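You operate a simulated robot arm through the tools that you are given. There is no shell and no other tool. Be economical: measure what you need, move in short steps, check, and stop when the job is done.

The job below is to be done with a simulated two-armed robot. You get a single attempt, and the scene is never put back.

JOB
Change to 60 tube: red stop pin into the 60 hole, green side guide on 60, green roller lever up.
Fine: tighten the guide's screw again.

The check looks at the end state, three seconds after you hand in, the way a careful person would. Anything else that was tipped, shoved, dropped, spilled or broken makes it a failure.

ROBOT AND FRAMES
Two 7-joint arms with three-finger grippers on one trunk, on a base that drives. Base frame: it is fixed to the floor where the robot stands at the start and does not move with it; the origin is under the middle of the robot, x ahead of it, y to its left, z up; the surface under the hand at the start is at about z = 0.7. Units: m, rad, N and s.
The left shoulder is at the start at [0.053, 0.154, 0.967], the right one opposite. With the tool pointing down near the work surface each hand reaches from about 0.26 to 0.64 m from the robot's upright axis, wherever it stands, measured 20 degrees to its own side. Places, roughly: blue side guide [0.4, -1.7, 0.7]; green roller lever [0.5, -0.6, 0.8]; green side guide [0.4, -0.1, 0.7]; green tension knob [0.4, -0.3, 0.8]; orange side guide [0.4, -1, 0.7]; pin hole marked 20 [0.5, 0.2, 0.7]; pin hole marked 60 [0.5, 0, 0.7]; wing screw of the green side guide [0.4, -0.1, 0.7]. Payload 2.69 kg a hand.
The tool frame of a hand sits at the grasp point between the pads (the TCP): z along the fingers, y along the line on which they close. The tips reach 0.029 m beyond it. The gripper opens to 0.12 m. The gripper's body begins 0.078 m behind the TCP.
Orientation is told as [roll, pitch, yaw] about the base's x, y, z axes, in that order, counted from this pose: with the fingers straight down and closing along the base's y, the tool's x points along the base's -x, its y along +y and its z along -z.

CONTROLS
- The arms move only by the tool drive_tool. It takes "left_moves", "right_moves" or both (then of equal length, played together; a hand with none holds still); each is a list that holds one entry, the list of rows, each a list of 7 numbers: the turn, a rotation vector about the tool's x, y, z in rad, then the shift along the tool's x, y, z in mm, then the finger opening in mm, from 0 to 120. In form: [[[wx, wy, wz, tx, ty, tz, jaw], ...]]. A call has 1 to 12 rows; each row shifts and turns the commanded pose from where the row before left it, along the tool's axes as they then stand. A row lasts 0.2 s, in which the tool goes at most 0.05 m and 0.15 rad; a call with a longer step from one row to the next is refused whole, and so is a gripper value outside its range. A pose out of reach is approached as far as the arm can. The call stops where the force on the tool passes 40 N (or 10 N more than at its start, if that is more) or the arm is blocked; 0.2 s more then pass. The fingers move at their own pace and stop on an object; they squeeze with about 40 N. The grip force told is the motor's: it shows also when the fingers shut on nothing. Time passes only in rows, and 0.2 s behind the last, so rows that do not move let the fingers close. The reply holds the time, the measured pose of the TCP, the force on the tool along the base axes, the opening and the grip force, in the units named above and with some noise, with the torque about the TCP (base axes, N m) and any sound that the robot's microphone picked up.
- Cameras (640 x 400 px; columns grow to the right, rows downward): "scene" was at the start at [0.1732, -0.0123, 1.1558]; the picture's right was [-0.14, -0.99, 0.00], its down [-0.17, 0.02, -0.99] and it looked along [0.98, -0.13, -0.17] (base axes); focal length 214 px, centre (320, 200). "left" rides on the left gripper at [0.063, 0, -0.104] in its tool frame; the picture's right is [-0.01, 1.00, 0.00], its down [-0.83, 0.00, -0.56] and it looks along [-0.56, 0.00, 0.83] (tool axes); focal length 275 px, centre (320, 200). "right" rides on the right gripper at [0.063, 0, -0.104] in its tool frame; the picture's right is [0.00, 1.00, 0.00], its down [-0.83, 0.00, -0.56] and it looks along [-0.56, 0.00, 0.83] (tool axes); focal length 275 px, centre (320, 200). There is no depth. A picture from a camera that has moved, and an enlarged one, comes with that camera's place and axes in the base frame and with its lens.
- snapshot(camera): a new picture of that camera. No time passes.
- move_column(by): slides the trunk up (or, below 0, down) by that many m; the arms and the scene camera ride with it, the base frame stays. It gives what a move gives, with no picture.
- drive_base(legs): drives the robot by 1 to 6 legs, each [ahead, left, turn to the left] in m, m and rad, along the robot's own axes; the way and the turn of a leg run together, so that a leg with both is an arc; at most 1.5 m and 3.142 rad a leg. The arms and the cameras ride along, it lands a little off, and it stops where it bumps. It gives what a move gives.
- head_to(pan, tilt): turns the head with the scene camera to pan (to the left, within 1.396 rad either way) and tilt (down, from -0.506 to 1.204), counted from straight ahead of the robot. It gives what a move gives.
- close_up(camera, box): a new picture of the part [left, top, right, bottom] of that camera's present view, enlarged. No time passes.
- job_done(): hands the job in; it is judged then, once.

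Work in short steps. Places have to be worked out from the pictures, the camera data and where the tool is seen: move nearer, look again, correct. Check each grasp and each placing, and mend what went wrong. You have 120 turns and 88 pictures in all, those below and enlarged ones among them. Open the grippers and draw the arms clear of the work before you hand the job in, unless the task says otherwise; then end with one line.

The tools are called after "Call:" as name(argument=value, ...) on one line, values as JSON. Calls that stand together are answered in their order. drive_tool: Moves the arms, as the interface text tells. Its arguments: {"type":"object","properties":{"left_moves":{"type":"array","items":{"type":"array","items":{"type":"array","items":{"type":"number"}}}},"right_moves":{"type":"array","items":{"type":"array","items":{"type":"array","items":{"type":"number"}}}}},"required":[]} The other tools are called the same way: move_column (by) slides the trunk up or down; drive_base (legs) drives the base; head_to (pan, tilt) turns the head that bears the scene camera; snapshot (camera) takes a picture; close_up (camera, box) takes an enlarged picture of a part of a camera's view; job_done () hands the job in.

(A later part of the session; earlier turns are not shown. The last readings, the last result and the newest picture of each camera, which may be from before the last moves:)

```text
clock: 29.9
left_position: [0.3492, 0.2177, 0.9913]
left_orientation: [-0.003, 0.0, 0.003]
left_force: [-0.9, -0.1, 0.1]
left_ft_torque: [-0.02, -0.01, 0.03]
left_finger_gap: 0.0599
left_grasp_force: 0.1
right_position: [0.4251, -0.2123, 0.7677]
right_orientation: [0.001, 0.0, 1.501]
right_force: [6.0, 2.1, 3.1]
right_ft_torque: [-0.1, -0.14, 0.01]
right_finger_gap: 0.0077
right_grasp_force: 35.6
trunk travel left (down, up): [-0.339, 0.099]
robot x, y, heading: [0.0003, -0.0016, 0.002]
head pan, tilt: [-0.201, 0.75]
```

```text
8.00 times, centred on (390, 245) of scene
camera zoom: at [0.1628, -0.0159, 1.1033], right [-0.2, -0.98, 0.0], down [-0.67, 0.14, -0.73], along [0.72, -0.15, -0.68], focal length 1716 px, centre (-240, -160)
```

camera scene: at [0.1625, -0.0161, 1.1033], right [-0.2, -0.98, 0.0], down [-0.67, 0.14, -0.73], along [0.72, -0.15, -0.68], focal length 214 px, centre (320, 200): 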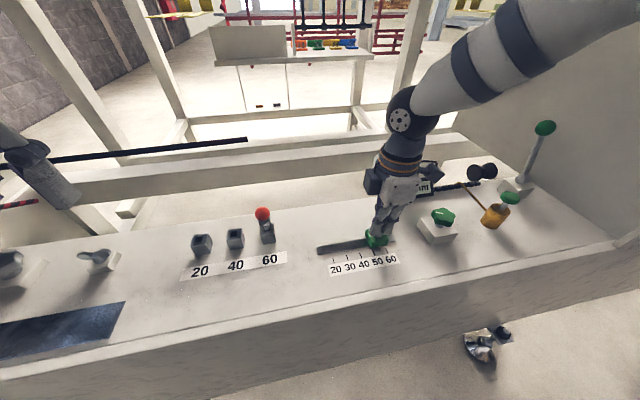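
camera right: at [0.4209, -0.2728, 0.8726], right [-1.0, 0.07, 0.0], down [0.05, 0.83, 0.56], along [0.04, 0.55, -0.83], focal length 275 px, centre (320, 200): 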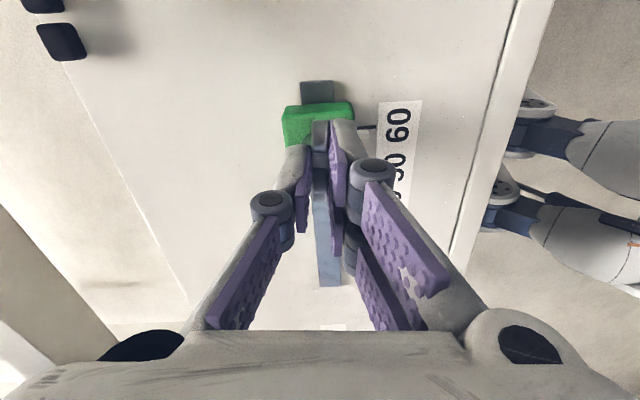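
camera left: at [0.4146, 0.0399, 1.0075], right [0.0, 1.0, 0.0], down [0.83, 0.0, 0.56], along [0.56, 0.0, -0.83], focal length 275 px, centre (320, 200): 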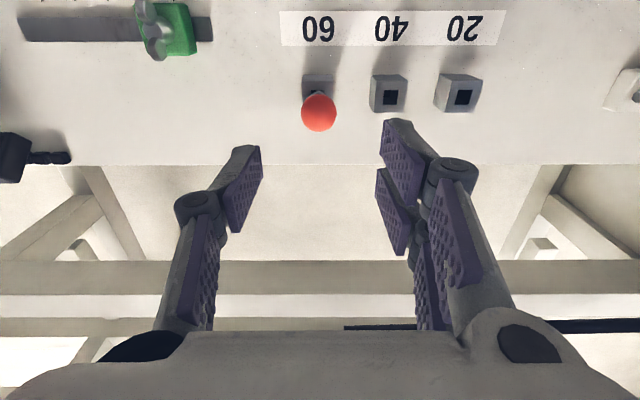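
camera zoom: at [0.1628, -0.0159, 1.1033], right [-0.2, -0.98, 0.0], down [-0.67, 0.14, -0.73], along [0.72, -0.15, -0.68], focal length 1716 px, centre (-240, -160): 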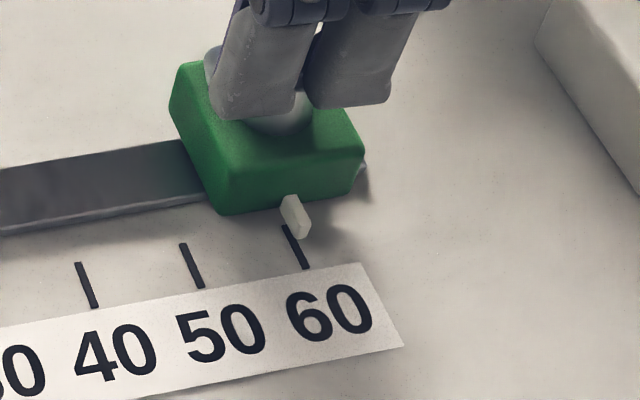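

It's aligned to about 1 mm. Now I tighten by turning clockwise back 1.45 rad, then feel for torque.

Call:
drive_tool(right_moves=[[[0, 0, 0.13, 0, 0, 0, 5], [0, 0, 0.13, 0, 0, 0, 5], [0, 0, 0.13, 0, 0, 0, 5], [0, 0, 0.13, 0, 0, 0, 5], [0, 0, 0.13, 0, 0, 0, 5], [0, 0, 0.13, 0, 0, 0, 5], [0, 0, 0.13, 0, 0, 0, 5], [0, 0, 0.13, 0, 0, 0, 5], [0, 0, 0.13, 0, 0, 0, 5], [0, 0, 0.13, 0, 0, 0, 5], [0, 0, 0.1, 0, 0, 0, 5]]])

Call:
close_up(camera="scene", box=[360, 220, 420, 270])

Call:
snapshot(camera="right")

```text
clock: 32.3
left_position: [0.3492, 0.2168, 0.9915]
left_orientation: [-0.002, 0.0, 0.0]
left_force: [0.2, -0.4, -0.4]
left_ft_torque: [0.03, 0.01, -0.03]
left_finger_gap: 0.0598
left_grasp_force: 0.0
right_position: [0.4253, -0.2134, 0.7685]
right_orientation: [-0.001, -0.001, 0.098]
right_force: [13.2, -0.5, 7.4]
right_ft_torque: [0.0, -0.22, 0.03]
right_finger_gap: 0.0078
right_grasp_force: 35.9
trunk travel left (down, up): [-0.339, 0.099]
robot x, y, heading: [0.0025, -0.0042, -0.0]
head pan, tilt: [-0.201, 0.75]
```

```text
8.00 times, centred on (390, 245) of scene
camera zoom: at [0.163, -0.016, 1.1033], right [-0.2, -0.98, 0.0], down [-0.67, 0.14, -0.73], along [0.72, -0.15, -0.68], focal length 1716 px, centre (-240, -160)
```

zoom: 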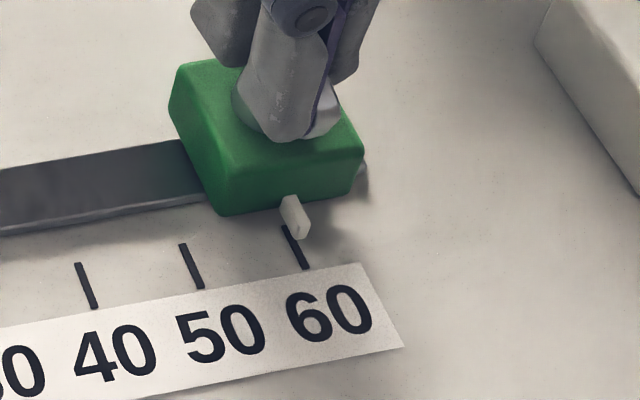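

```text
52 pictures are left
camera right: at [0.3628, -0.2181, 0.8725], right [-0.1, 0.99, 0.0], down [0.83, 0.09, 0.56], along [0.55, 0.06, -0.83], focal length 275 px, centre (320, 200)
```

right: 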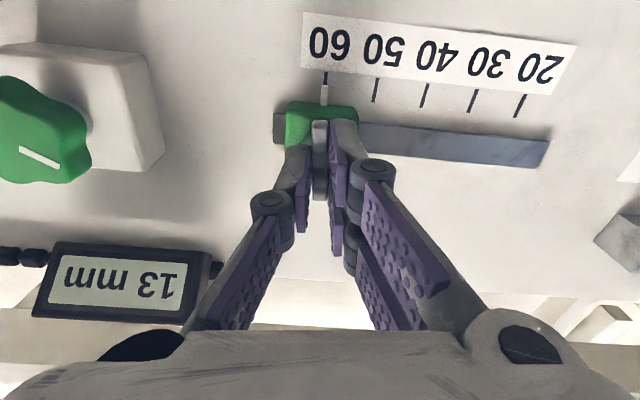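

The pointer lines up with the 60 tick from above. I turn further clockwise in small steps to feel the stop.

Call:
drive_tool(right_moves=[[[0, 0, 0.05, 0, 0, 0, 5], [0, 0, 0.05, 0, 0, 0, 5], [0, 0, 0.05, 0, 0, 0, 5], [0, 0, 0, 0, 0, 0, 5]]])

```text
clock: 33.3
left_position: [0.3497, 0.2164, 0.9907]
left_orientation: [-0.001, 0.0, 0.002]
left_force: [1.3, 0.4, -0.1]
left_ft_torque: [0.0, 0.03, -0.02]
left_finger_gap: 0.06
left_grasp_force: 0.0
right_position: [0.4262, -0.2126, 0.7679]
right_orientation: [0.001, -0.001, -0.05]
right_force: [15.2, -1.3, 14.8]
right_ft_torque: [-0.02, -0.24, 0.57]
right_finger_gap: 0.008
right_grasp_force: 35.5
trunk travel left (down, up): [-0.339, 0.099]
robot x, y, heading: [0.0012, 0.0027, 0.001]
head pan, tilt: [-0.201, 0.75]
```

Torque has risen to 0.57 N m, so the screw is biting. I give it one more small nudge.

Call:
drive_tool(right_moves=[[[0, 0, 0.04, 0, 0, 0, 5], [0, 0, 0.04, 0, 0, 0, 5], [0, 0, 0, 0, 0, 0, 5]]])

```text
clock: 34.1
left_position: [0.3497, 0.2177, 0.9907]
left_orientation: [-0.001, 0.0, 0.002]
left_force: [0.8, 0.2, -0.1]
left_ft_torque: [0.01, 0.01, -0.04]
left_finger_gap: 0.0599
left_grasp_force: 0.0
right_position: [0.425, -0.2118, 0.7687]
right_orientation: [0.001, 0.001, -0.128]
right_force: [13.5, 1.0, 10.4]
right_ft_torque: [0.0, -0.82, 1.2]
right_finger_gap: 0.0085
right_grasp_force: 36.6
trunk travel left (down, up): [-0.339, 0.099]
robot x, y, heading: [0.0022, -0.0, 0.002]
head pan, tilt: [-0.201, 0.75]
```

The screw is tight at 1.2 N m. I check the lock with a 1.5 mm sideways pull, and then return.

Call:
drive_tool(right_moves=[[[0, 0, -0.05, 0, 1.5, 0, 5], [0, 0, 0, 0, 0, 0, 5]]])

Call:
drive_tool(right_moves=[[[0, 0, 0, 0, -1.5, 0, 5], [0, 0, 0, 0, 0, 0, 5]]])

```text
clock: 34.7
left_position: [0.3498, 0.2154, 0.9903]
left_orientation: [-0.001, -0.001, 0.0]
left_force: [0.4, -0.4, -0.1]
left_ft_torque: [0.01, 0.01, 0.01]
left_finger_gap: 0.0602
left_grasp_force: 0.1
right_position: [0.4255, -0.212, 0.7677]
right_orientation: [-0.004, 0.0, -0.082]
right_force: [15.7, -9.9, 18.7]
right_ft_torque: [-0.24, 0.28, 0.88]
right_finger_gap: 0.0078
right_grasp_force: 35.6
trunk travel left (down, up): [-0.339, 0.099]
robot x, y, heading: [0.0002, -0.0023, -0.001]
head pan, tilt: [-0.201, 0.75]
```

```text
clock: 35.3
left_position: [0.3494, 0.2165, 0.9915]
left_orientation: [0.001, -0.001, 0.001]
left_force: [0.8, 0.1, -0.4]
left_ft_torque: [0.0, -0.02, -0.03]
left_finger_gap: 0.0598
left_grasp_force: 0.0
right_position: [0.4252, -0.2121, 0.7675]
right_orientation: [0.001, -0.001, -0.078]
right_force: [11.9, -5.1, 12.7]
right_ft_torque: [-0.15, -0.87, 0.87]
right_finger_gap: 0.0078
right_grasp_force: 35.6
trunk travel left (down, up): [-0.339, 0.099]
robot x, y, heading: [-0.0004, 0.0019, -0.003]
head pan, tilt: [-0.201, 0.75]
```

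The guide holds against the sideways pull, so it is locked. I release, rise and check from above.

Call:
drive_tool(right_moves=[[[0, 0, 0, 0, 0, 0, 50], [0, 0, 0, 0, 0, 0, 50], [0, 0, 0, 0, 0, -20, 50], [0, 0, 0, 0, 0, -40, 50], [0, 0, 0, 0, 0, -40, 50], [0, 0, -0.08, 0, 0, -10, 50], [0, 0, 0, 0, 0, 0, 50]]])

Call:
snapshot(camera="right")

Call:
close_up(camera="right", box=[240, 10, 400, 150])

```text
clock: 36.9
left_position: [0.3494, 0.217, 0.9904]
left_orientation: [0.0, 0.0, 0.002]
left_force: [-0.1, 0.8, 0.0]
left_ft_torque: [0.0, 0.03, 0.0]
left_finger_gap: 0.0603
left_grasp_force: 0.0
right_position: [0.4259, -0.2121, 0.8779]
right_orientation: [0.0, 0.0, 0.0]
right_force: [-0.9, -0.2, -0.3]
right_ft_torque: [0.01, -0.01, -0.01]
right_finger_gap: 0.05
right_grasp_force: 0.1
trunk travel left (down, up): [-0.339, 0.099]
robot x, y, heading: [0.0025, -0.0011, 0.003]
head pan, tilt: [-0.201, 0.75]
```

```text
51 pictures are left
camera right: at [0.3624, -0.2115, 0.9823], right [-0.01, 1.0, 0.0], down [0.83, 0.0, 0.56], along [0.56, 0.0, -0.83], focal length 275 px, centre (320, 200)
```

right: 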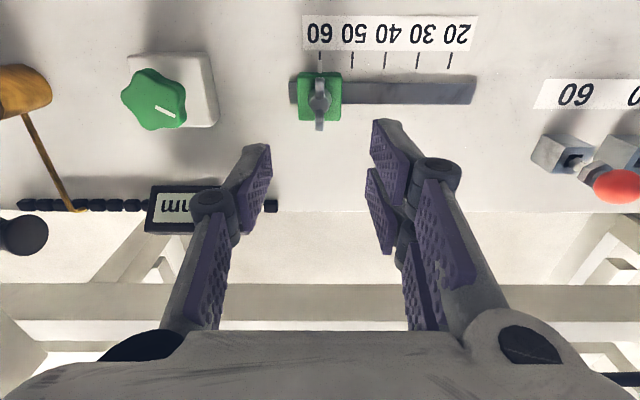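

```text
2.86 times, centred on (320, 80) of right
camera zoom: at [0.3624, -0.2115, 0.9823], right [-0.01, 1.0, 0.0], down [0.83, 0.0, 0.56], along [0.56, 0.0, -0.83], focal length 786 px, centre (320, 543)
```

zoom: 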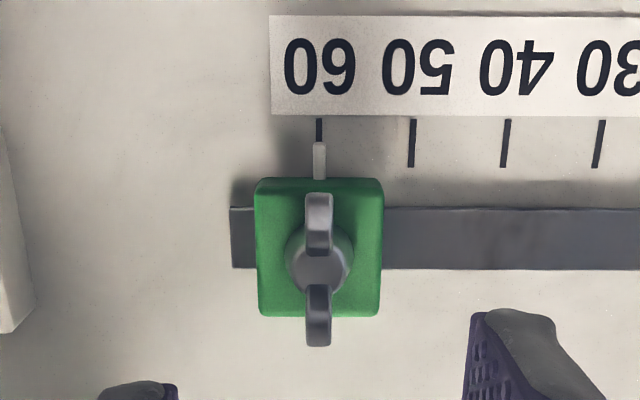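

The guide sits exactly on 60, with the wing back at its tight angle. I retract the right hand up and back and look at the lever.

Call:
drive_tool(right_moves=[[[0, 0, 0, 10, 0, -30, 50], [0, 0, 0, 25, 0, -30, 50], [0, 0, 0, 30, 0, -30, 50], [0, 0, 0, 30, 0, -30, 50], [0, 0, 0, 30, 0, -20, 50]]])

Call:
head_to(pan=-0.8, tilt=0.5)

Call:
snapshot(camera="scene")

```text
clock: 38.1
left_position: [0.3493, 0.2177, 0.9907]
left_orientation: [-0.001, 0.0, 0.001]
left_force: [0.4, 0.2, 0.2]
left_ft_torque: [0.03, -0.01, 0.01]
left_finger_gap: 0.06
left_grasp_force: 0.1
right_position: [0.3, -0.2128, 1.02]
right_orientation: [-0.002, -0.001, 0.0]
right_force: [-0.3, 0.3, -0.9]
right_ft_torque: [0.02, 0.0, 0.0]
right_finger_gap: 0.0503
right_grasp_force: 0.0
trunk travel left (down, up): [-0.339, 0.099]
robot x, y, heading: [0.0032, 0.0001, -0.004]
head pan, tilt: [-0.201, 0.75]
```

```text
clock: 39.1
left_position: [0.349, 0.2163, 0.9902]
left_orientation: [0.0, 0.0, 0.001]
left_force: [-0.1, 1.2, 0.9]
left_ft_torque: [-0.01, 0.01, -0.02]
left_finger_gap: 0.0601
left_grasp_force: 0.0
right_position: [0.2988, -0.2126, 1.0183]
right_orientation: [0.0, 0.0, -0.001]
right_force: [0.8, -0.1, -0.9]
right_ft_torque: [0.0, -0.02, -0.01]
right_finger_gap: 0.0504
right_grasp_force: 0.2
trunk travel left (down, up): [-0.339, 0.099]
robot x, y, heading: [0.0014, 0.0015, 0.0]
head pan, tilt: [-0.799, 0.499]
```

```text
49 pictures are left
camera scene: at [0.1446, -0.0649, 1.1253], right [-0.72, -0.7, 0.0], down [-0.33, 0.34, -0.88], along [0.61, -0.63, -0.48], focal length 214 px, centre (320, 200)
```

scene: 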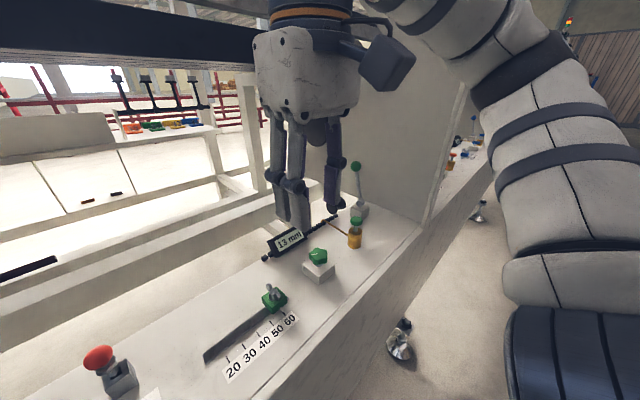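

The way along the shelf front is clear, so I drive 0.35 m to the right to reach the lever.

Call:
drive_base(legs=[[0, -0.35, 0]])

Call:
head_to(pan=-0.3, tilt=0.5)

Call:
snapshot(camera="scene")

Call:
snapshot(camera="right")

```text
clock: 42.3
left_position: [0.3495, -0.1266, 0.9903]
left_orientation: [0.0, 0.0, 0.003]
left_force: [-0.2, -0.1, 0.3]
left_ft_torque: [0.02, 0.01, -0.01]
left_finger_gap: 0.0602
left_grasp_force: 0.0
right_position: [0.3001, -0.5587, 1.0185]
right_orientation: [-0.001, 0.002, 0.003]
right_force: [0.5, -0.2, 0.3]
right_ft_torque: [0.0, 0.0, 0.0]
right_finger_gap: 0.0498
right_grasp_force: 0.0
trunk travel left (down, up): [-0.339, 0.099]
robot x, y, heading: [0.0015, -0.341, 0.003]
head pan, tilt: [-0.799, 0.499]
```

```text
clock: 43.3
left_position: [0.3491, -0.1264, 0.9904]
left_orientation: [-0.002, -0.001, 0.003]
left_force: [-0.5, -0.6, -0.1]
left_ft_torque: [-0.01, 0.01, -0.01]
left_finger_gap: 0.06
left_grasp_force: 0.0
right_position: [0.3002, -0.5565, 1.0184]
right_orientation: [-0.001, 0.001, 0.004]
right_force: [0.4, 0.6, 1.0]
right_ft_torque: [0.0, 0.01, -0.01]
right_finger_gap: 0.0501
right_grasp_force: 0.1
trunk travel left (down, up): [-0.339, 0.099]
robot x, y, heading: [0.0001, -0.3442, 0.008]
head pan, tilt: [-0.3, 0.499]
```

```text
48 pictures are left
camera scene: at [0.1684, -0.3704, 1.1254], right [-0.29, -0.96, 0.0], down [-0.46, 0.14, -0.88], along [0.84, -0.26, -0.48], focal length 214 px, centre (320, 200)
```

scene: 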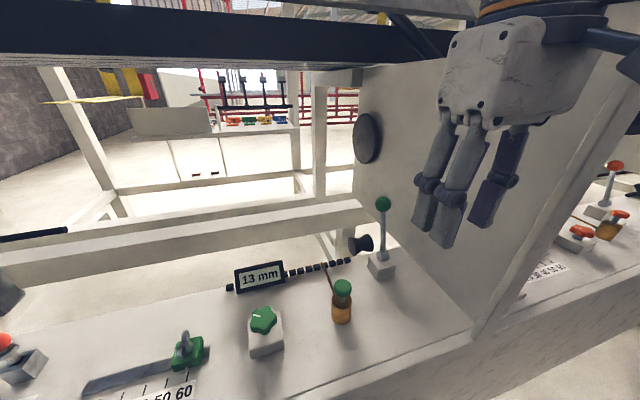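

```text
47 pictures are left
camera right: at [0.2378, -0.5561, 1.1231], right [-0.01, 1.0, 0.0], down [0.83, 0.01, 0.56], along [0.56, 0.0, -0.83], focal length 275 px, centre (320, 200)
```

right: 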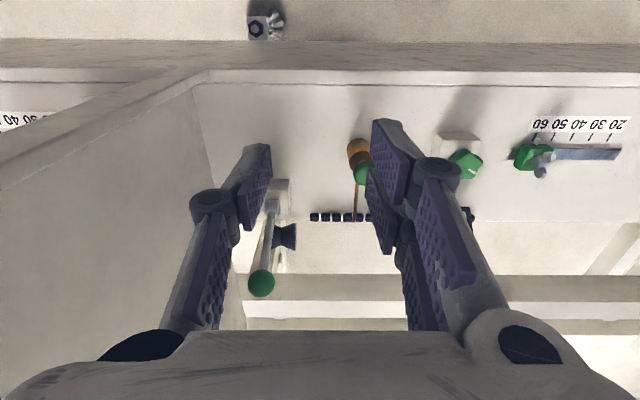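

The lever's ball is at about [0.531, -0.633, 0.884] and its pivot at about [0.495, -0.629, 0.752], so it leans about 15° away. I zoom in on it, the roller, and the orange machine's lever for comparison.

Call:
close_up(camera="scene", box=[320, 180, 440, 300])

Call:
close_up(camera="scene", box=[540, 150, 640, 280])

Call:
close_up(camera="right", box=[220, 120, 380, 310])

```text
3.33 times, centred on (380, 240) of scene
camera zoom: at [0.1684, -0.3704, 1.1254], right [-0.29, -0.96, 0.0], down [-0.46, 0.14, -0.88], along [0.84, -0.26, -0.48], focal length 715 px, centre (120, 67)
```

zoom: 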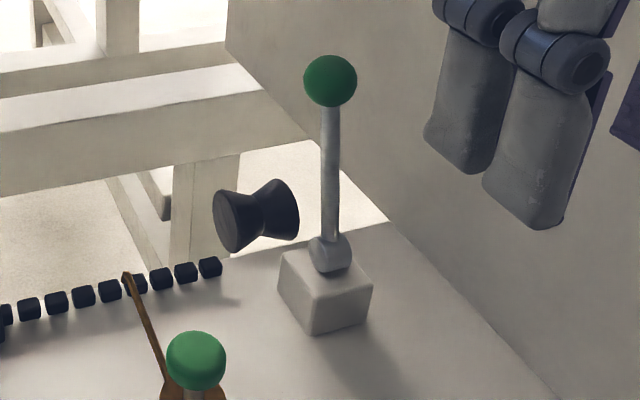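

```text
3.08 times, centred on (590, 215) of scene
camera zoom: at [0.1684, -0.3704, 1.1254], right [-0.29, -0.96, 0.0], down [-0.46, 0.14, -0.88], along [0.84, -0.26, -0.48], focal length 660 px, centre (-511, 154)
```

zoom: 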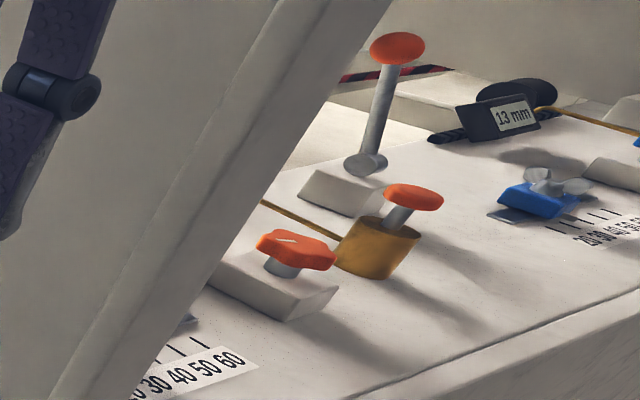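

```text
2.11 times, centred on (300, 215) of right
camera zoom: at [0.2378, -0.5561, 1.1231], right [-0.01, 1.0, 0.0], down [0.83, 0.01, 0.56], along [0.56, 0.0, -0.83], focal length 580 px, centre (362, 168)
```

zoom: 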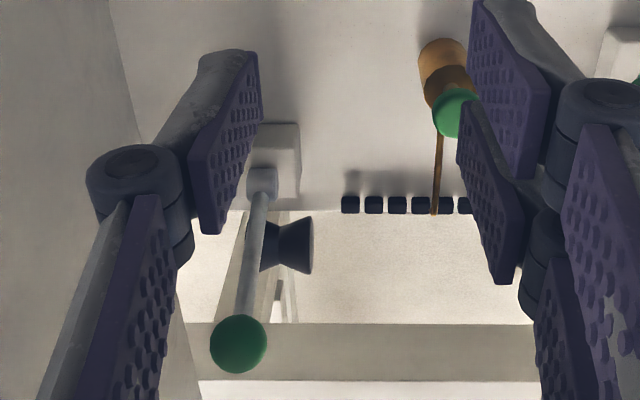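

The lever hinge axis seems to be along y, and the lever leans away from me. The roller is just behind it. I bring the right hand above the ball.

Call:
drive_tool(right_moves=[[[0, 0, 0, -30, -13, 0, 80], [0, 0, 0, -40, -13, 0, 80], [0, 0, 0, -40, -13, 0, 80], [0, 0, 0, -40, -13, -5, 80], [0, 0, 0, -40, -13, 15, 80], [0, 0, 0, -40, -11, 30, 80], [0, 0, 0, 0, 0, 10, 80], [0, 0, 0, 0, 0, 0, 80]]])

Call:
snapshot(camera="right")

Call:
snapshot(camera="scene")

```text
refused: row 6 steps farther than a row can; nothing moved
```

```text
43 pictures are left
camera right: at [0.2378, -0.5561, 1.1231], right [-0.01, 1.0, 0.0], down [0.83, 0.01, 0.56], along [0.56, 0.0, -0.83], focal length 275 px, centre (320, 200)
```

right: 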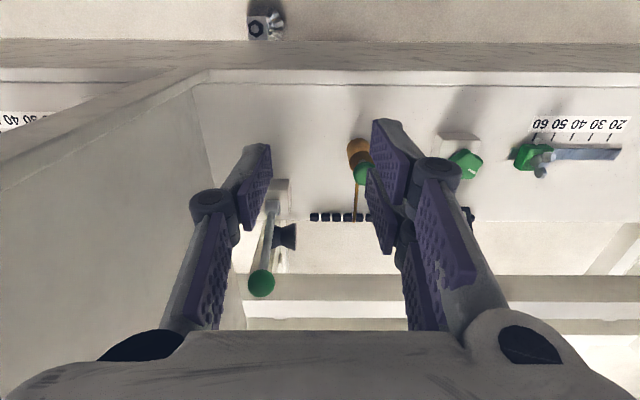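

```text
42 pictures are left
camera scene: at [0.1684, -0.3704, 1.1254], right [-0.29, -0.96, 0.0], down [-0.46, 0.14, -0.88], along [0.84, -0.26, -0.48], focal length 214 px, centre (320, 200)
```

scene: 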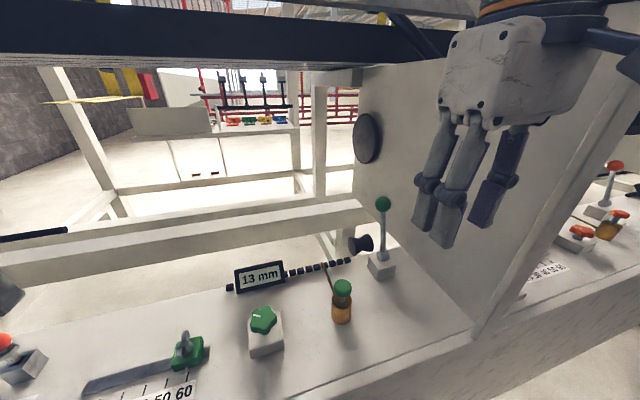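

One step was too long, so I resend it in smaller steps.

Call:
drive_tool(right_moves=[[[0, 0, 0, -30, -13, 0, 80], [0, 0, 0, -38, -13, 0, 80], [0, 0, 0, -38, -13, 0, 80], [0, 0, 0, -38, -13, 0, 80], [0, 0, 0, -38, -13, 5, 80], [0, 0, 0, -38, -11, 15, 80], [0, 0, 0, -11, 0, 20, 80], [0, 0, 0, 0, 0, 10, 80], [0, 0, 0, 0, 0, 0, 80]]])

Call:
snapshot(camera="right")

Call:
snapshot(camera="scene")

```text
clock: 45.3
left_position: [0.3488, -0.1261, 0.9904]
left_orientation: [-0.003, 0.001, 0.004]
left_force: [-0.3, -0.2, -0.3]
left_ft_torque: [-0.01, -0.02, 0.0]
left_finger_gap: 0.0599
left_grasp_force: 0.1
right_position: [0.532, -0.6321, 0.9702]
right_orientation: [0.0, 0.0, 0.003]
right_force: [0.0, -1.0, -0.9]
right_ft_torque: [-0.04, -0.05, 0.01]
right_finger_gap: 0.0802
right_grasp_force: 0.1
trunk travel left (down, up): [-0.339, 0.099]
robot x, y, heading: [0.0035, -0.3446, 0.001]
head pan, tilt: [-0.3, 0.499]
```

```text
41 pictures are left
camera right: at [0.4686, -0.631, 1.0735], right [-0.01, 1.0, 0.0], down [0.83, 0.01, 0.56], along [0.56, 0.0, -0.83], focal length 275 px, centre (320, 200)
```

right: 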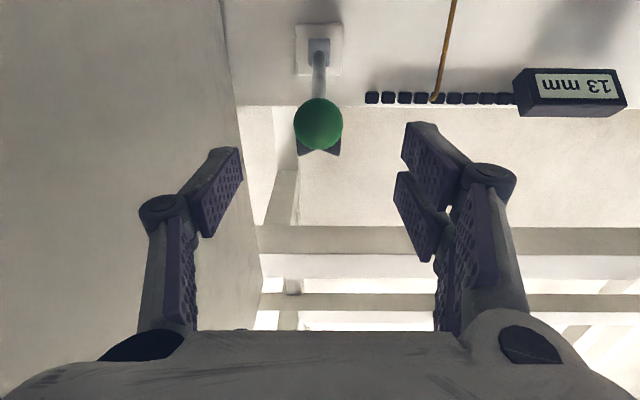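

```text
40 pictures are left
camera scene: at [0.1684, -0.3703, 1.1254], right [-0.29, -0.96, 0.0], down [-0.46, 0.14, -0.88], along [0.84, -0.26, -0.48], focal length 214 px, centre (320, 200)
```

scene: 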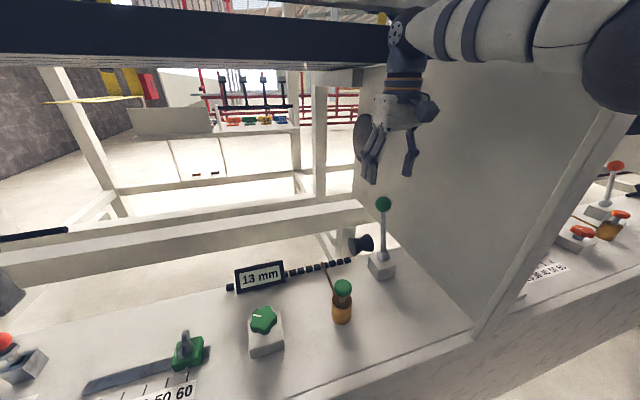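

The hand is exactly over the ball. I descend and grip it.

Call:
drive_tool(right_moves=[[[0, 0, 0, 0, 0, 20, 70], [0, 0, 0, 0, 0, 25, 70], [0, 0, 0, 0, 0, 25, 70], [0, 0, 0, 0, 0, 15, 70], [0, 0, 0, 0, 0, 0, 15], [0, 0, 0, 0, 0, 0, 15], [0, 0, 0, 0, 0, 0, 15]]])

Call:
close_up(camera="scene", box=[320, 160, 440, 300])

```text
clock: 46.9
left_position: [0.3486, -0.127, 0.9896]
left_orientation: [0.0, 0.0, 0.003]
left_force: [-0.7, 0.2, 0.3]
left_ft_torque: [-0.02, -0.04, 0.0]
left_finger_gap: 0.0599
left_grasp_force: 0.0
right_position: [0.5307, -0.6327, 0.8836]
right_orientation: [0.0, -0.001, 0.002]
right_force: [1.1, -4.1, -0.3]
right_ft_torque: [-0.02, -0.22, -0.04]
right_finger_gap: 0.0334
right_grasp_force: 45.1
trunk travel left (down, up): [-0.339, 0.099]
robot x, y, heading: [0.002, -0.3419, 0.0]
head pan, tilt: [-0.3, 0.499]
```

```text
2.86 times, centred on (380, 230) of scene
camera zoom: at [0.1685, -0.3708, 1.1253], right [-0.29, -0.96, 0.0], down [-0.46, 0.14, -0.88], along [0.84, -0.26, -0.48], focal length 613 px, centre (149, 114)
```

zoom: 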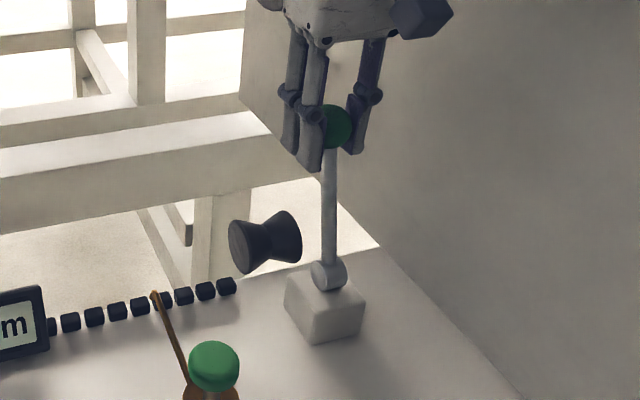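

The ball is held (33 mm). I test by pulling it about 12 mm toward me along its arc and watch the force and the roller.

Call:
drive_tool(right_moves=[[[0, 0, 0, 4, 0, -1, 15], [0, 0, 0, 4, 0, -0.8, 15], [0, 0, 0, 4, 0, -0.7, 15], [0, 0, 0, 0, 0, 0, 15]]])

Call:
close_up(camera="scene", box=[320, 160, 440, 300])

```text
clock: 47.9
left_position: [0.3491, -0.1276, 0.9906]
left_orientation: [-0.001, -0.001, 0.004]
left_force: [0.0, 0.3, 0.1]
left_ft_torque: [-0.02, 0.0, 0.02]
left_finger_gap: 0.0599
left_grasp_force: 0.1
right_position: [0.5209, -0.6331, 0.8865]
right_orientation: [0.0, -0.002, 0.003]
right_force: [13.3, -5.8, 5.2]
right_ft_torque: [-0.08, -1.35, 0.05]
right_finger_gap: 0.0337
right_grasp_force: 44.9
trunk travel left (down, up): [-0.339, 0.099]
robot x, y, heading: [0.0016, -0.3461, 0.004]
head pan, tilt: [-0.3, 0.499]
```

```text
2.86 times, centred on (380, 230) of scene
camera zoom: at [0.1694, -0.3709, 1.1253], right [-0.29, -0.96, 0.0], down [-0.46, 0.14, -0.88], along [0.84, -0.26, -0.48], focal length 613 px, centre (149, 114)
```

zoom: 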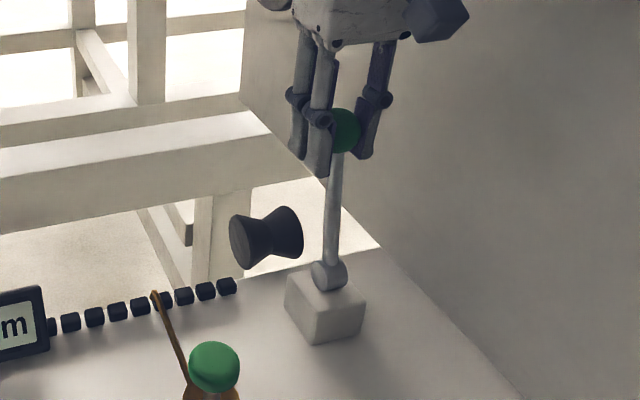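

Pulling toward me raised the roller slightly, so that direction is "up". I continue along the arc.

Call:
drive_tool(right_moves=[[[0, 0, 0, 8, 0, -1.2, 15], [0, 0, 0, 8, 0, -0.8, 15], [0, 0, 0, 8, 0, -0.3, 15], [0, 0, 0, 8, 0, 0.2, 15], [0, 0, 0, 8, 0, 0.6, 15], [0, 0, 0, 0, 0, 0, 15]]])

Call:
close_up(camera="scene", box=[320, 160, 440, 300])

```text
clock: 48.7
left_position: [0.3486, -0.1245, 0.9904]
left_orientation: [-0.004, 0.0, 0.002]
left_force: [-0.1, -0.2, -1.3]
left_ft_torque: [-0.03, 0.02, 0.02]
left_finger_gap: 0.0601
left_grasp_force: 0.1
right_position: [0.4957, -0.6336, 0.8873]
right_orientation: [-0.028, 0.007, 0.009]
right_force: [1.7, -4.2, 4.5]
right_ft_torque: [-0.7, -0.15, -0.04]
right_finger_gap: 0.0338
right_grasp_force: 44.9
trunk travel left (down, up): [-0.339, 0.099]
robot x, y, heading: [0.0009, -0.3433, 0.006]
head pan, tilt: [-0.3, 0.499]
stopped in row 4 (right hand): the force on the tool passed its limit at 53 N (the readings are from after the stop); the commanded pose is now the measured one
```

```text
2.86 times, centred on (380, 230) of scene
camera zoom: at [0.1684, -0.3674, 1.1253], right [-0.29, -0.96, 0.0], down [-0.46, 0.14, -0.88], along [0.84, -0.26, -0.48], focal length 613 px, centre (149, 114)
```

zoom: 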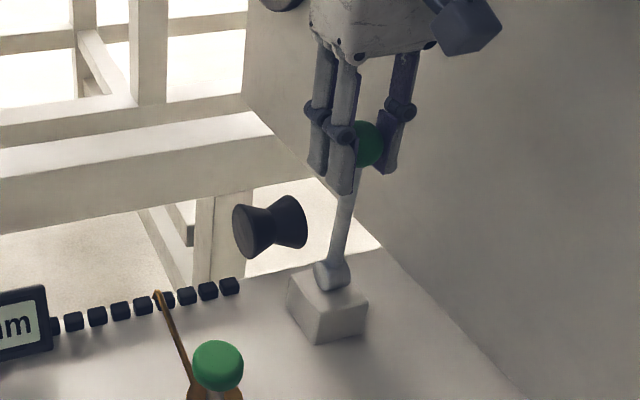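

The force spiked to 53 N and the hand rolled a bit. I look at the whole scene for unwanted contact.

Call:
snapshot(camera="scene")

Call:
snapshot(camera="right")

Call:
snapshot(camera="left")

```text
36 pictures are left
camera scene: at [0.1684, -0.3674, 1.1253], right [-0.29, -0.96, 0.0], down [-0.46, 0.14, -0.88], along [0.84, -0.26, -0.48], focal length 214 px, centre (320, 200)
```

scene: 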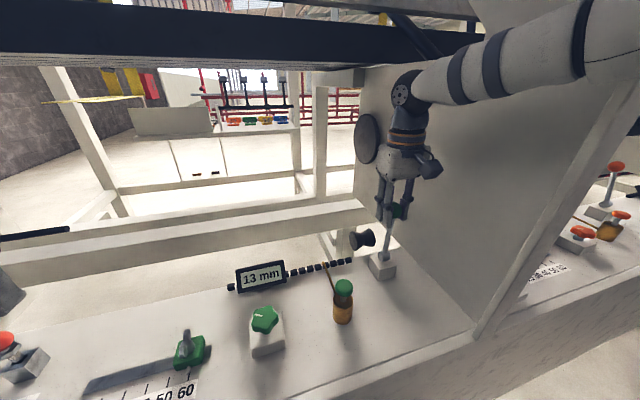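

```text
35 pictures are left
camera right: at [0.434, -0.6297, 0.9926], right [-0.01, 1.0, -0.03], down [0.83, 0.03, 0.55], along [0.55, -0.02, -0.83], focal length 275 px, centre (320, 200)
```

right: 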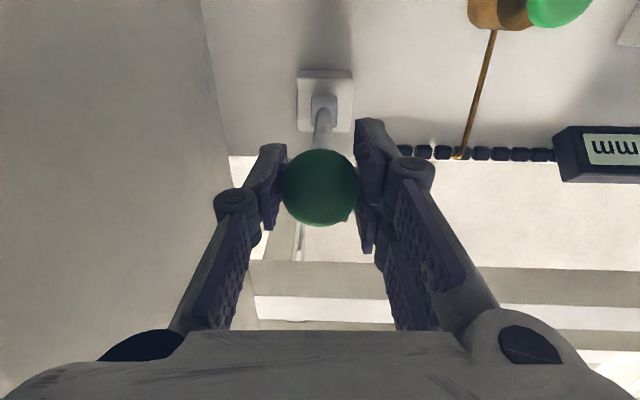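

```text
34 pictures are left
camera left: at [0.2857, -0.1238, 1.0925], right [0.0, 1.0, 0.0], down [0.83, 0.0, 0.56], along [0.56, 0.0, -0.83], focal length 275 px, centre (320, 200)
```

left: 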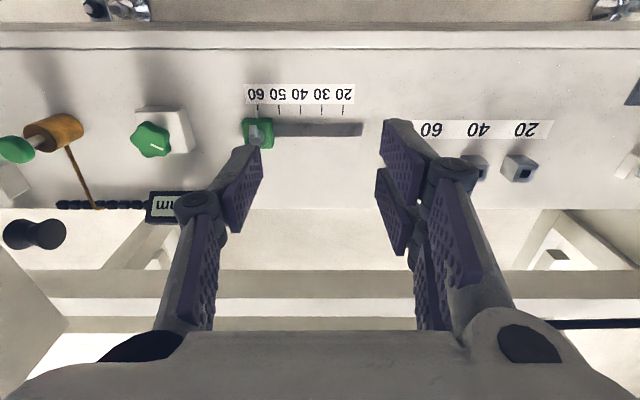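

The hand and lever are fine. The roller has risen a bit, and the likely contact is the right elbow against the side panel. I let go, rise, look, and then back the base off to make room for the elbow.

Call:
drive_tool(right_moves=[[[0, 0, 0, 0, 0, 0, 75], [0, 0, 0, 0, 0, 0, 75], [0, 0, 0, 0, 0, -20, 75], [0, 0, 0, -10, 0, -30, 75], [0, 0, 0, -10, 0, -30, 75], [0, 0, 0, 0, 0, -10, 75]]])

Call:
close_up(camera="scene", box=[320, 160, 440, 300])

```text
clock: 50.1
left_position: [0.3498, -0.1274, 0.9908]
left_orientation: [-0.001, -0.001, 0.003]
left_force: [0.5, -0.4, 0.2]
left_ft_torque: [0.0, -0.01, -0.01]
left_finger_gap: 0.0596
left_grasp_force: 0.0
right_position: [0.5152, -0.6324, 0.9786]
right_orientation: [-0.02, 0.008, 0.005]
right_force: [0.4, -0.3, 0.4]
right_ft_torque: [0.04, -0.02, 0.01]
right_finger_gap: 0.0751
right_grasp_force: 0.0
trunk travel left (down, up): [-0.339, 0.099]
robot x, y, heading: [0.0014, -0.3444, 0.001]
head pan, tilt: [-0.3, 0.499]
```

```text
2.86 times, centred on (380, 230) of scene
camera zoom: at [0.1685, -0.3705, 1.1255], right [-0.29, -0.96, 0.0], down [-0.46, 0.14, -0.88], along [0.84, -0.26, -0.48], focal length 613 px, centre (149, 114)
```

zoom: 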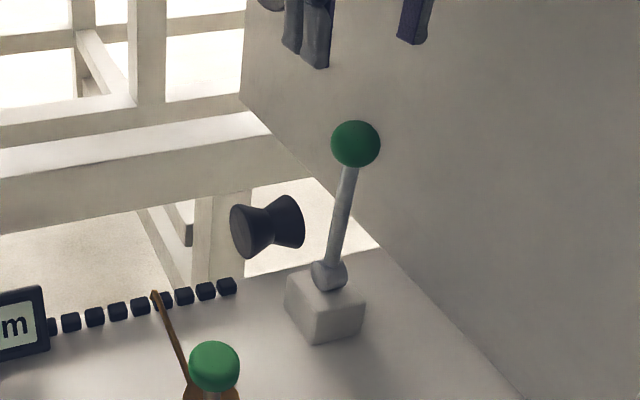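

The lever stays put, now vertical, with the roller raised somewhat. I back the base 7 cm.

Call:
drive_base(legs=[[-0.07, 0, 0]])

Call:
drive_tool(right_moves=[[[0.02, 0, 0, -15, 0, 0, 75], [0, 0, 0, -15, 0, 0, 75], [0, 0, 0, -10, 0, 0, 75], [0, 0, 0, 0, 0, 0, 75]]])

Call:
snapshot(camera="right")

```text
clock: 51.1
left_position: [0.2795, -0.1275, 0.9906]
left_orientation: [-0.001, -0.002, 0.004]
left_force: [-0.2, 0.0, 0.3]
left_ft_torque: [0.0, -0.03, 0.02]
left_finger_gap: 0.06
left_grasp_force: 0.1
right_position: [0.4461, -0.6343, 0.9796]
right_orientation: [-0.02, 0.007, 0.006]
right_force: [-0.9, -0.3, 0.6]
right_ft_torque: [0.0, -0.04, 0.01]
right_finger_gap: 0.0749
right_grasp_force: 0.0
trunk travel left (down, up): [-0.339, 0.099]
robot x, y, heading: [-0.0618, -0.3435, -0.001]
head pan, tilt: [-0.3, 0.499]
```

```text
clock: 52.1
left_position: [0.2799, -0.1263, 0.9903]
left_orientation: [0.0, 0.0, 0.005]
left_force: [0.2, 0.4, 0.4]
left_ft_torque: [0.02, 0.02, -0.01]
left_finger_gap: 0.06
left_grasp_force: 0.1
right_position: [0.4869, -0.6341, 0.9788]
right_orientation: [-0.042, 0.006, 0.009]
right_force: [-0.3, -0.1, 0.5]
right_ft_torque: [-0.01, 0.0, 0.02]
right_finger_gap: 0.0753
right_grasp_force: 0.0
trunk travel left (down, up): [-0.339, 0.099]
robot x, y, heading: [-0.0663, -0.3445, 0.007]
head pan, tilt: [-0.3, 0.499]
```

```text
32 pictures are left
camera right: at [0.4251, -0.6289, 1.0837], right [-0.01, 1.0, -0.04], down [0.84, 0.03, 0.55], along [0.55, -0.03, -0.83], focal length 275 px, centre (320, 200)
```

right: 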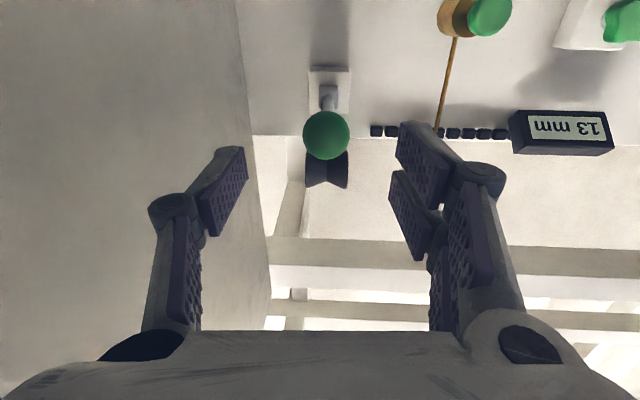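

The ball is at [0.496, -0.632, 0.889]. I straighten the roll, go down on it and grip again.

Call:
drive_tool(right_moves=[[[-0.042, 0, 0, -9, 2, 0, 75], [0, 0, 0, 0, 0, 25, 75], [0, 0, 0, 0, 0, 25, 75], [0, 0, 0, 0, 0, 25, 75], [0, 0, 0, 0, 0, 15, 75], [0, 0, 0, 0, 0, 0, 15], [0, 0, 0, 0, 0, 0, 15], [0, 0, 0, 0, 0, 0, 15]]])

```text
clock: 53.9
left_position: [0.2806, -0.1295, 0.9911]
left_orientation: [0.001, 0.0, 0.001]
left_force: [0.4, 0.3, -0.6]
left_ft_torque: [-0.01, -0.01, 0.0]
left_finger_gap: 0.0601
left_grasp_force: 0.1
right_position: [0.4931, -0.633, 0.888]
right_orientation: [-0.001, 0.005, 0.003]
right_force: [2.3, -21.4, 4.4]
right_ft_torque: [-0.34, -0.37, -0.17]
right_finger_gap: 0.034
right_grasp_force: 45.0
right hand out of reach, approached as far as the arm can: row 1
trunk travel left (down, up): [-0.339, 0.099]
robot x, y, heading: [-0.0703, -0.3441, 0.004]
head pan, tilt: [-0.3, 0.499]
```

The ball is gripped again, with a little sideways preload, so I ease that and pull further toward me.

Call:
drive_tool(right_moves=[[[0, 0, 0, 0, -1.5, 0, 15], [0, 0, 0, 8, 0, 0.2, 15], [0, 0, 0, 8, 0, 0.7, 15], [0, 0, 0, 8, 0, 1.2, 15], [0, 0, 0, 8, 0, 1.7, 15], [0, 0, 0, 0, 0, 0, 15]]])

Call:
snapshot(camera="scene")

```text
clock: 55.3
left_position: [0.2808, -0.129, 0.9907]
left_orientation: [0.0, 0.0, 0.005]
left_force: [1.0, -0.1, -0.1]
left_ft_torque: [0.0, 0.0, 0.0]
left_finger_gap: 0.0601
left_grasp_force: 0.2
right_position: [0.4596, -0.6332, 0.882]
right_orientation: [0.003, 0.01, 0.007]
right_force: [9.4, -15.3, 1.4]
right_ft_torque: [-0.08, -1.18, -0.01]
right_finger_gap: 0.0338
right_grasp_force: 44.7
trunk travel left (down, up): [-0.339, 0.099]
robot x, y, heading: [-0.0682, -0.3453, 0.004]
head pan, tilt: [-0.3, 0.499]
```

```text
31 pictures are left
camera scene: at [0.1005, -0.372, 1.1252], right [-0.29, -0.96, 0.0], down [-0.46, 0.14, -0.88], along [0.84, -0.26, -0.48], focal length 214 px, centre (320, 200)
```

scene: 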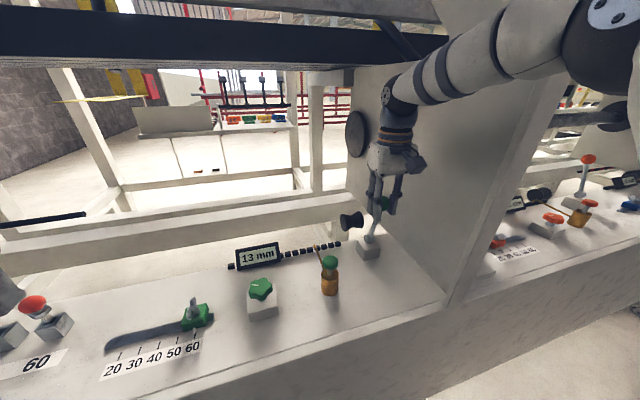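

There is no stop yet at about -15°. I go on along the arc.

Call:
drive_tool(right_moves=[[[0, 0, 0, 8, 0, 2.2, 15], [0, 0, 0, 7.7, 0, 2.7, 15], [0, 0, 0, 7.5, 0, 3.2, 15], [0, 0, 0, 0, 0, 0, 15]]])

Call:
close_up(camera="scene", box=[310, 150, 430, 290])

```text
clock: 56.3
left_position: [0.2811, -0.1275, 0.9902]
left_orientation: [-0.001, 0.0, 0.004]
left_force: [-0.2, -0.3, -0.6]
left_ft_torque: [-0.02, -0.02, -0.03]
left_finger_gap: 0.06
left_grasp_force: 0.0
right_position: [0.4366, -0.6327, 0.8725]
right_orientation: [0.002, 0.008, 0.006]
right_force: [9.5, -11.0, 2.3]
right_ft_torque: [-0.03, -1.21, -0.05]
right_finger_gap: 0.0338
right_grasp_force: 45.3
trunk travel left (down, up): [-0.339, 0.099]
robot x, y, heading: [-0.0689, -0.3458, 0.005]
head pan, tilt: [-0.3, 0.499]
```

```text
2.86 times, centred on (370, 220) of scene
camera zoom: at [0.1005, -0.3715, 1.1252], right [-0.29, -0.96, 0.0], down [-0.46, 0.14, -0.88], along [0.84, -0.26, -0.48], focal length 613 px, centre (177, 143)
```

zoom: 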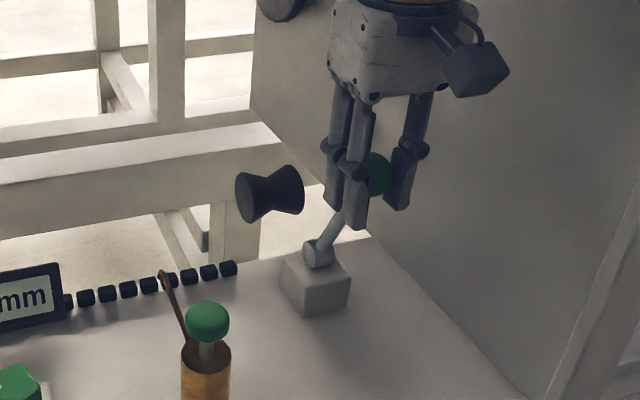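

The lever keeps moving and the roller keeps rising (now z ≈ 0.77), still without a stop. My elbow will soon be near the panel again, so I release, rise, and back off another 8 cm before carrying on.

Call:
drive_tool(right_moves=[[[0, 0, 0, 0, 0, 0, 75], [0, 0, 0, 0, 0, 0, 75], [0, 0, 0, 0, 0, -25, 75], [0, 0, 0, 0, 0, -30, 75], [0, 0, 0, 0, 0, -30, 75], [0, 0, 0, 0, 0, 0, 75]]])

Call:
drive_base(legs=[[-0.08, 0, 0]])

Call:
drive_tool(right_moves=[[[0, 0, 0, -25, 0, 0, 75], [0, 0, 0, -25, 0, 0, 75], [0, 0, 0, -25, 0, 0, 75], [0, 0, 0, 0, 0, 0, 75]]])

Call:
snapshot(camera="right")

Call:
snapshot(camera="scene")

```text
clock: 57.7
left_position: [0.2809, -0.1273, 0.9905]
left_orientation: [0.001, -0.001, 0.003]
left_force: [-0.1, -0.5, 0.0]
left_ft_torque: [0.03, -0.01, 0.02]
left_finger_gap: 0.0599
left_grasp_force: 0.1
right_position: [0.4373, -0.631, 0.9578]
right_orientation: [-0.001, 0.007, 0.008]
right_force: [-0.1, -0.6, -1.0]
right_ft_torque: [0.03, -0.01, 0.0]
right_finger_gap: 0.0749
right_grasp_force: 0.0
trunk travel left (down, up): [-0.339, 0.099]
robot x, y, heading: [-0.0661, -0.3405, 0.003]
head pan, tilt: [-0.3, 0.499]
```

```text
clock: 58.8
left_position: [0.1993, -0.1272, 0.9905]
left_orientation: [0.0, -0.001, 0.002]
left_force: [-0.5, -0.4, -0.3]
left_ft_torque: [-0.03, -0.01, 0.0]
left_finger_gap: 0.0598
left_grasp_force: 0.0
right_position: [0.3571, -0.6306, 0.9593]
right_orientation: [-0.001, 0.007, 0.007]
right_force: [-0.6, 0.3, 0.1]
right_ft_torque: [-0.01, 0.01, 0.01]
right_finger_gap: 0.0751
right_grasp_force: 0.1
trunk travel left (down, up): [-0.339, 0.099]
robot x, y, heading: [-0.1472, -0.3411, -0.001]
head pan, tilt: [-0.3, 0.499]
```

```text
clock: 59.8
left_position: [0.2003, -0.127, 0.9905]
left_orientation: [-0.001, 0.001, 0.004]
left_force: [0.5, -1.4, 1.0]
left_ft_torque: [0.03, -0.02, 0.03]
left_finger_gap: 0.0598
left_grasp_force: 0.1
right_position: [0.4226, -0.6297, 0.9574]
right_orientation: [0.001, 0.007, 0.008]
right_force: [-0.4, 1.2, -1.9]
right_ft_torque: [-0.02, 0.0, -0.07]
right_finger_gap: 0.0753
right_grasp_force: 0.0
right hand out of reach, approached as far as the arm can: row 3
trunk travel left (down, up): [-0.339, 0.099]
robot x, y, heading: [-0.1456, -0.3466, 0.006]
head pan, tilt: [-0.3, 0.499]
```

```text
29 pictures are left
camera right: at [0.3604, -0.6295, 1.0624], right [-0.01, 1.0, 0.0], down [0.84, 0.01, 0.55], along [0.55, 0.01, -0.84], focal length 275 px, centre (320, 200)
```

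right: 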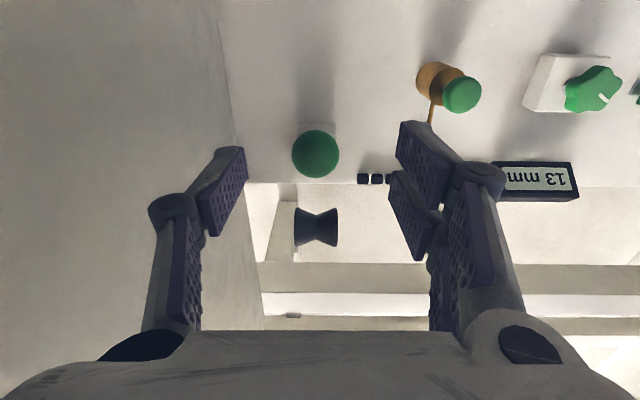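

```text
28 pictures are left
camera scene: at [0.0207, -0.3707, 1.1254], right [-0.29, -0.96, 0.0], down [-0.46, 0.14, -0.88], along [0.84, -0.26, -0.48], focal length 214 px, centre (320, 200)
```

scene: 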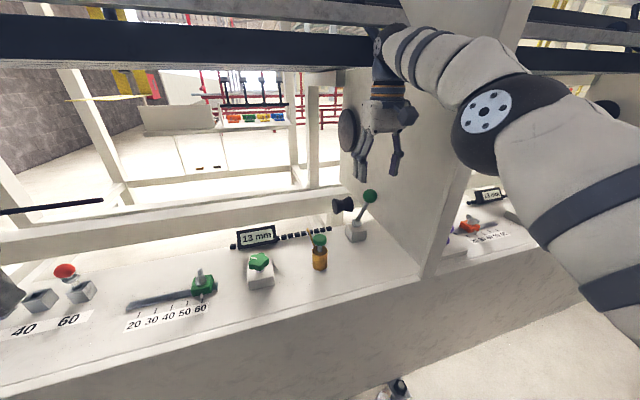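

The ball is at [0.444, -0.631, 0.872], slightly beyond my reach. I drive forward 3 cm, then go down and grip it.

Call:
drive_base(legs=[[0.03, 0, 0]])

Call:
snapshot(camera="right")

```text
clock: 60.6
left_position: [0.2319, -0.1266, 0.9912]
left_orientation: [0.0, 0.001, 0.001]
left_force: [-0.2, -0.4, -0.6]
left_ft_torque: [0.02, 0.03, 0.01]
left_finger_gap: 0.0599
left_grasp_force: 0.1
right_position: [0.452, -0.6291, 0.9576]
right_orientation: [0.002, 0.008, 0.005]
right_force: [-0.6, 0.7, -1.2]
right_ft_torque: [0.02, 0.0, 0.0]
right_finger_gap: 0.075
right_grasp_force: 0.0
trunk travel left (down, up): [-0.339, 0.099]
robot x, y, heading: [-0.1178, -0.3475, 0.002]
head pan, tilt: [-0.3, 0.499]
```

```text
27 pictures are left
camera right: at [0.3907, -0.63, 1.0621], right [-0.01, 1.0, 0.0], down [0.84, 0.01, 0.55], along [0.55, 0.01, -0.84], focal length 275 px, centre (320, 200)
```

right: 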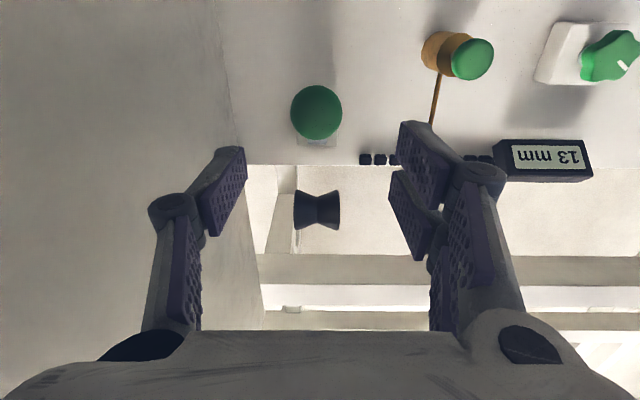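

Call:
drive_tool(right_moves=[[[0, 0, 0, 9, -2, 0, 75], [0, 0, 0, 0, 0, 0, 75]]])

```text
clock: 61.2
left_position: [0.2313, -0.1274, 0.9896]
left_orientation: [0.0, -0.001, 0.002]
left_force: [-0.6, -0.8, -0.7]
left_ft_torque: [-0.01, 0.01, 0.01]
left_finger_gap: 0.0598
left_grasp_force: 0.0
right_position: [0.4422, -0.6326, 0.9576]
right_orientation: [0.001, 0.008, 0.007]
right_force: [0.8, 0.4, -0.5]
right_ft_torque: [-0.02, -0.01, 0.0]
right_finger_gap: 0.075
right_grasp_force: 0.1
trunk travel left (down, up): [-0.339, 0.099]
robot x, y, heading: [-0.1182, -0.3455, -0.003]
head pan, tilt: [-0.3, 0.499]
```

The hand is over the ball. I descend, grip, and pull on along the arc.

Call:
drive_tool(right_moves=[[[0, 0, 0, 0, 0, 25, 75], [0, 0, 0, 0, 0, 25, 75], [0, 0, 0, 0, 0, 25, 75], [0, 0, 0, 0, 0, 6, 75], [0, 0, 0, 0, 0, 0, 15], [0, 0, 0, 0, 0, 0, 15], [0, 0, 0, 0, 0, 0, 15], [0, 0, 0, 7.5, 0, 3.2, 15], [0, 0, 0, 7.3, 0, 3.6, 15], [0, 0, 0, 7, 0, 4, 15], [0, 0, 0, 0, 0, 0, 15]]])

Call:
close_up(camera="scene", box=[300, 140, 420, 280])

```text
clock: 63.6
left_position: [0.2316, -0.1272, 0.9917]
left_orientation: [0.001, 0.002, 0.002]
left_force: [-0.1, -0.2, 0.2]
left_ft_torque: [0.02, 0.01, 0.0]
left_finger_gap: 0.06
left_grasp_force: 0.2
right_position: [0.4209, -0.6324, 0.8652]
right_orientation: [0.003, 0.008, 0.005]
right_force: [13.6, -3.5, -4.2]
right_ft_torque: [-0.08, -1.37, 0.06]
right_finger_gap: 0.0335
right_grasp_force: 45.1
trunk travel left (down, up): [-0.339, 0.099]
robot x, y, heading: [-0.1189, -0.3454, 0.001]
head pan, tilt: [-0.3, 0.499]
```

```text
2.86 times, centred on (360, 210) of scene
camera zoom: at [0.0518, -0.3712, 1.125], right [-0.29, -0.96, 0.0], down [-0.46, 0.14, -0.88], along [0.84, -0.26, -0.48], focal length 613 px, centre (206, 171)
```

zoom: 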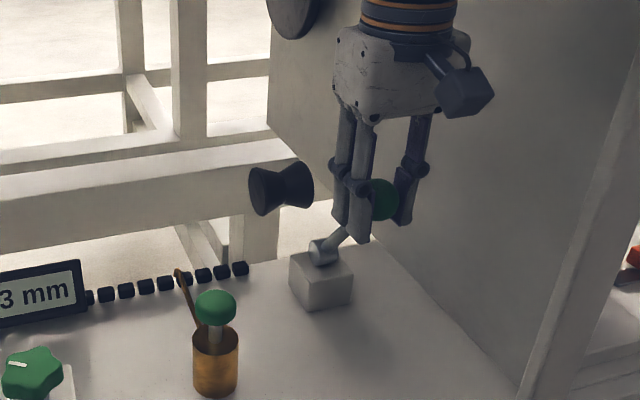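

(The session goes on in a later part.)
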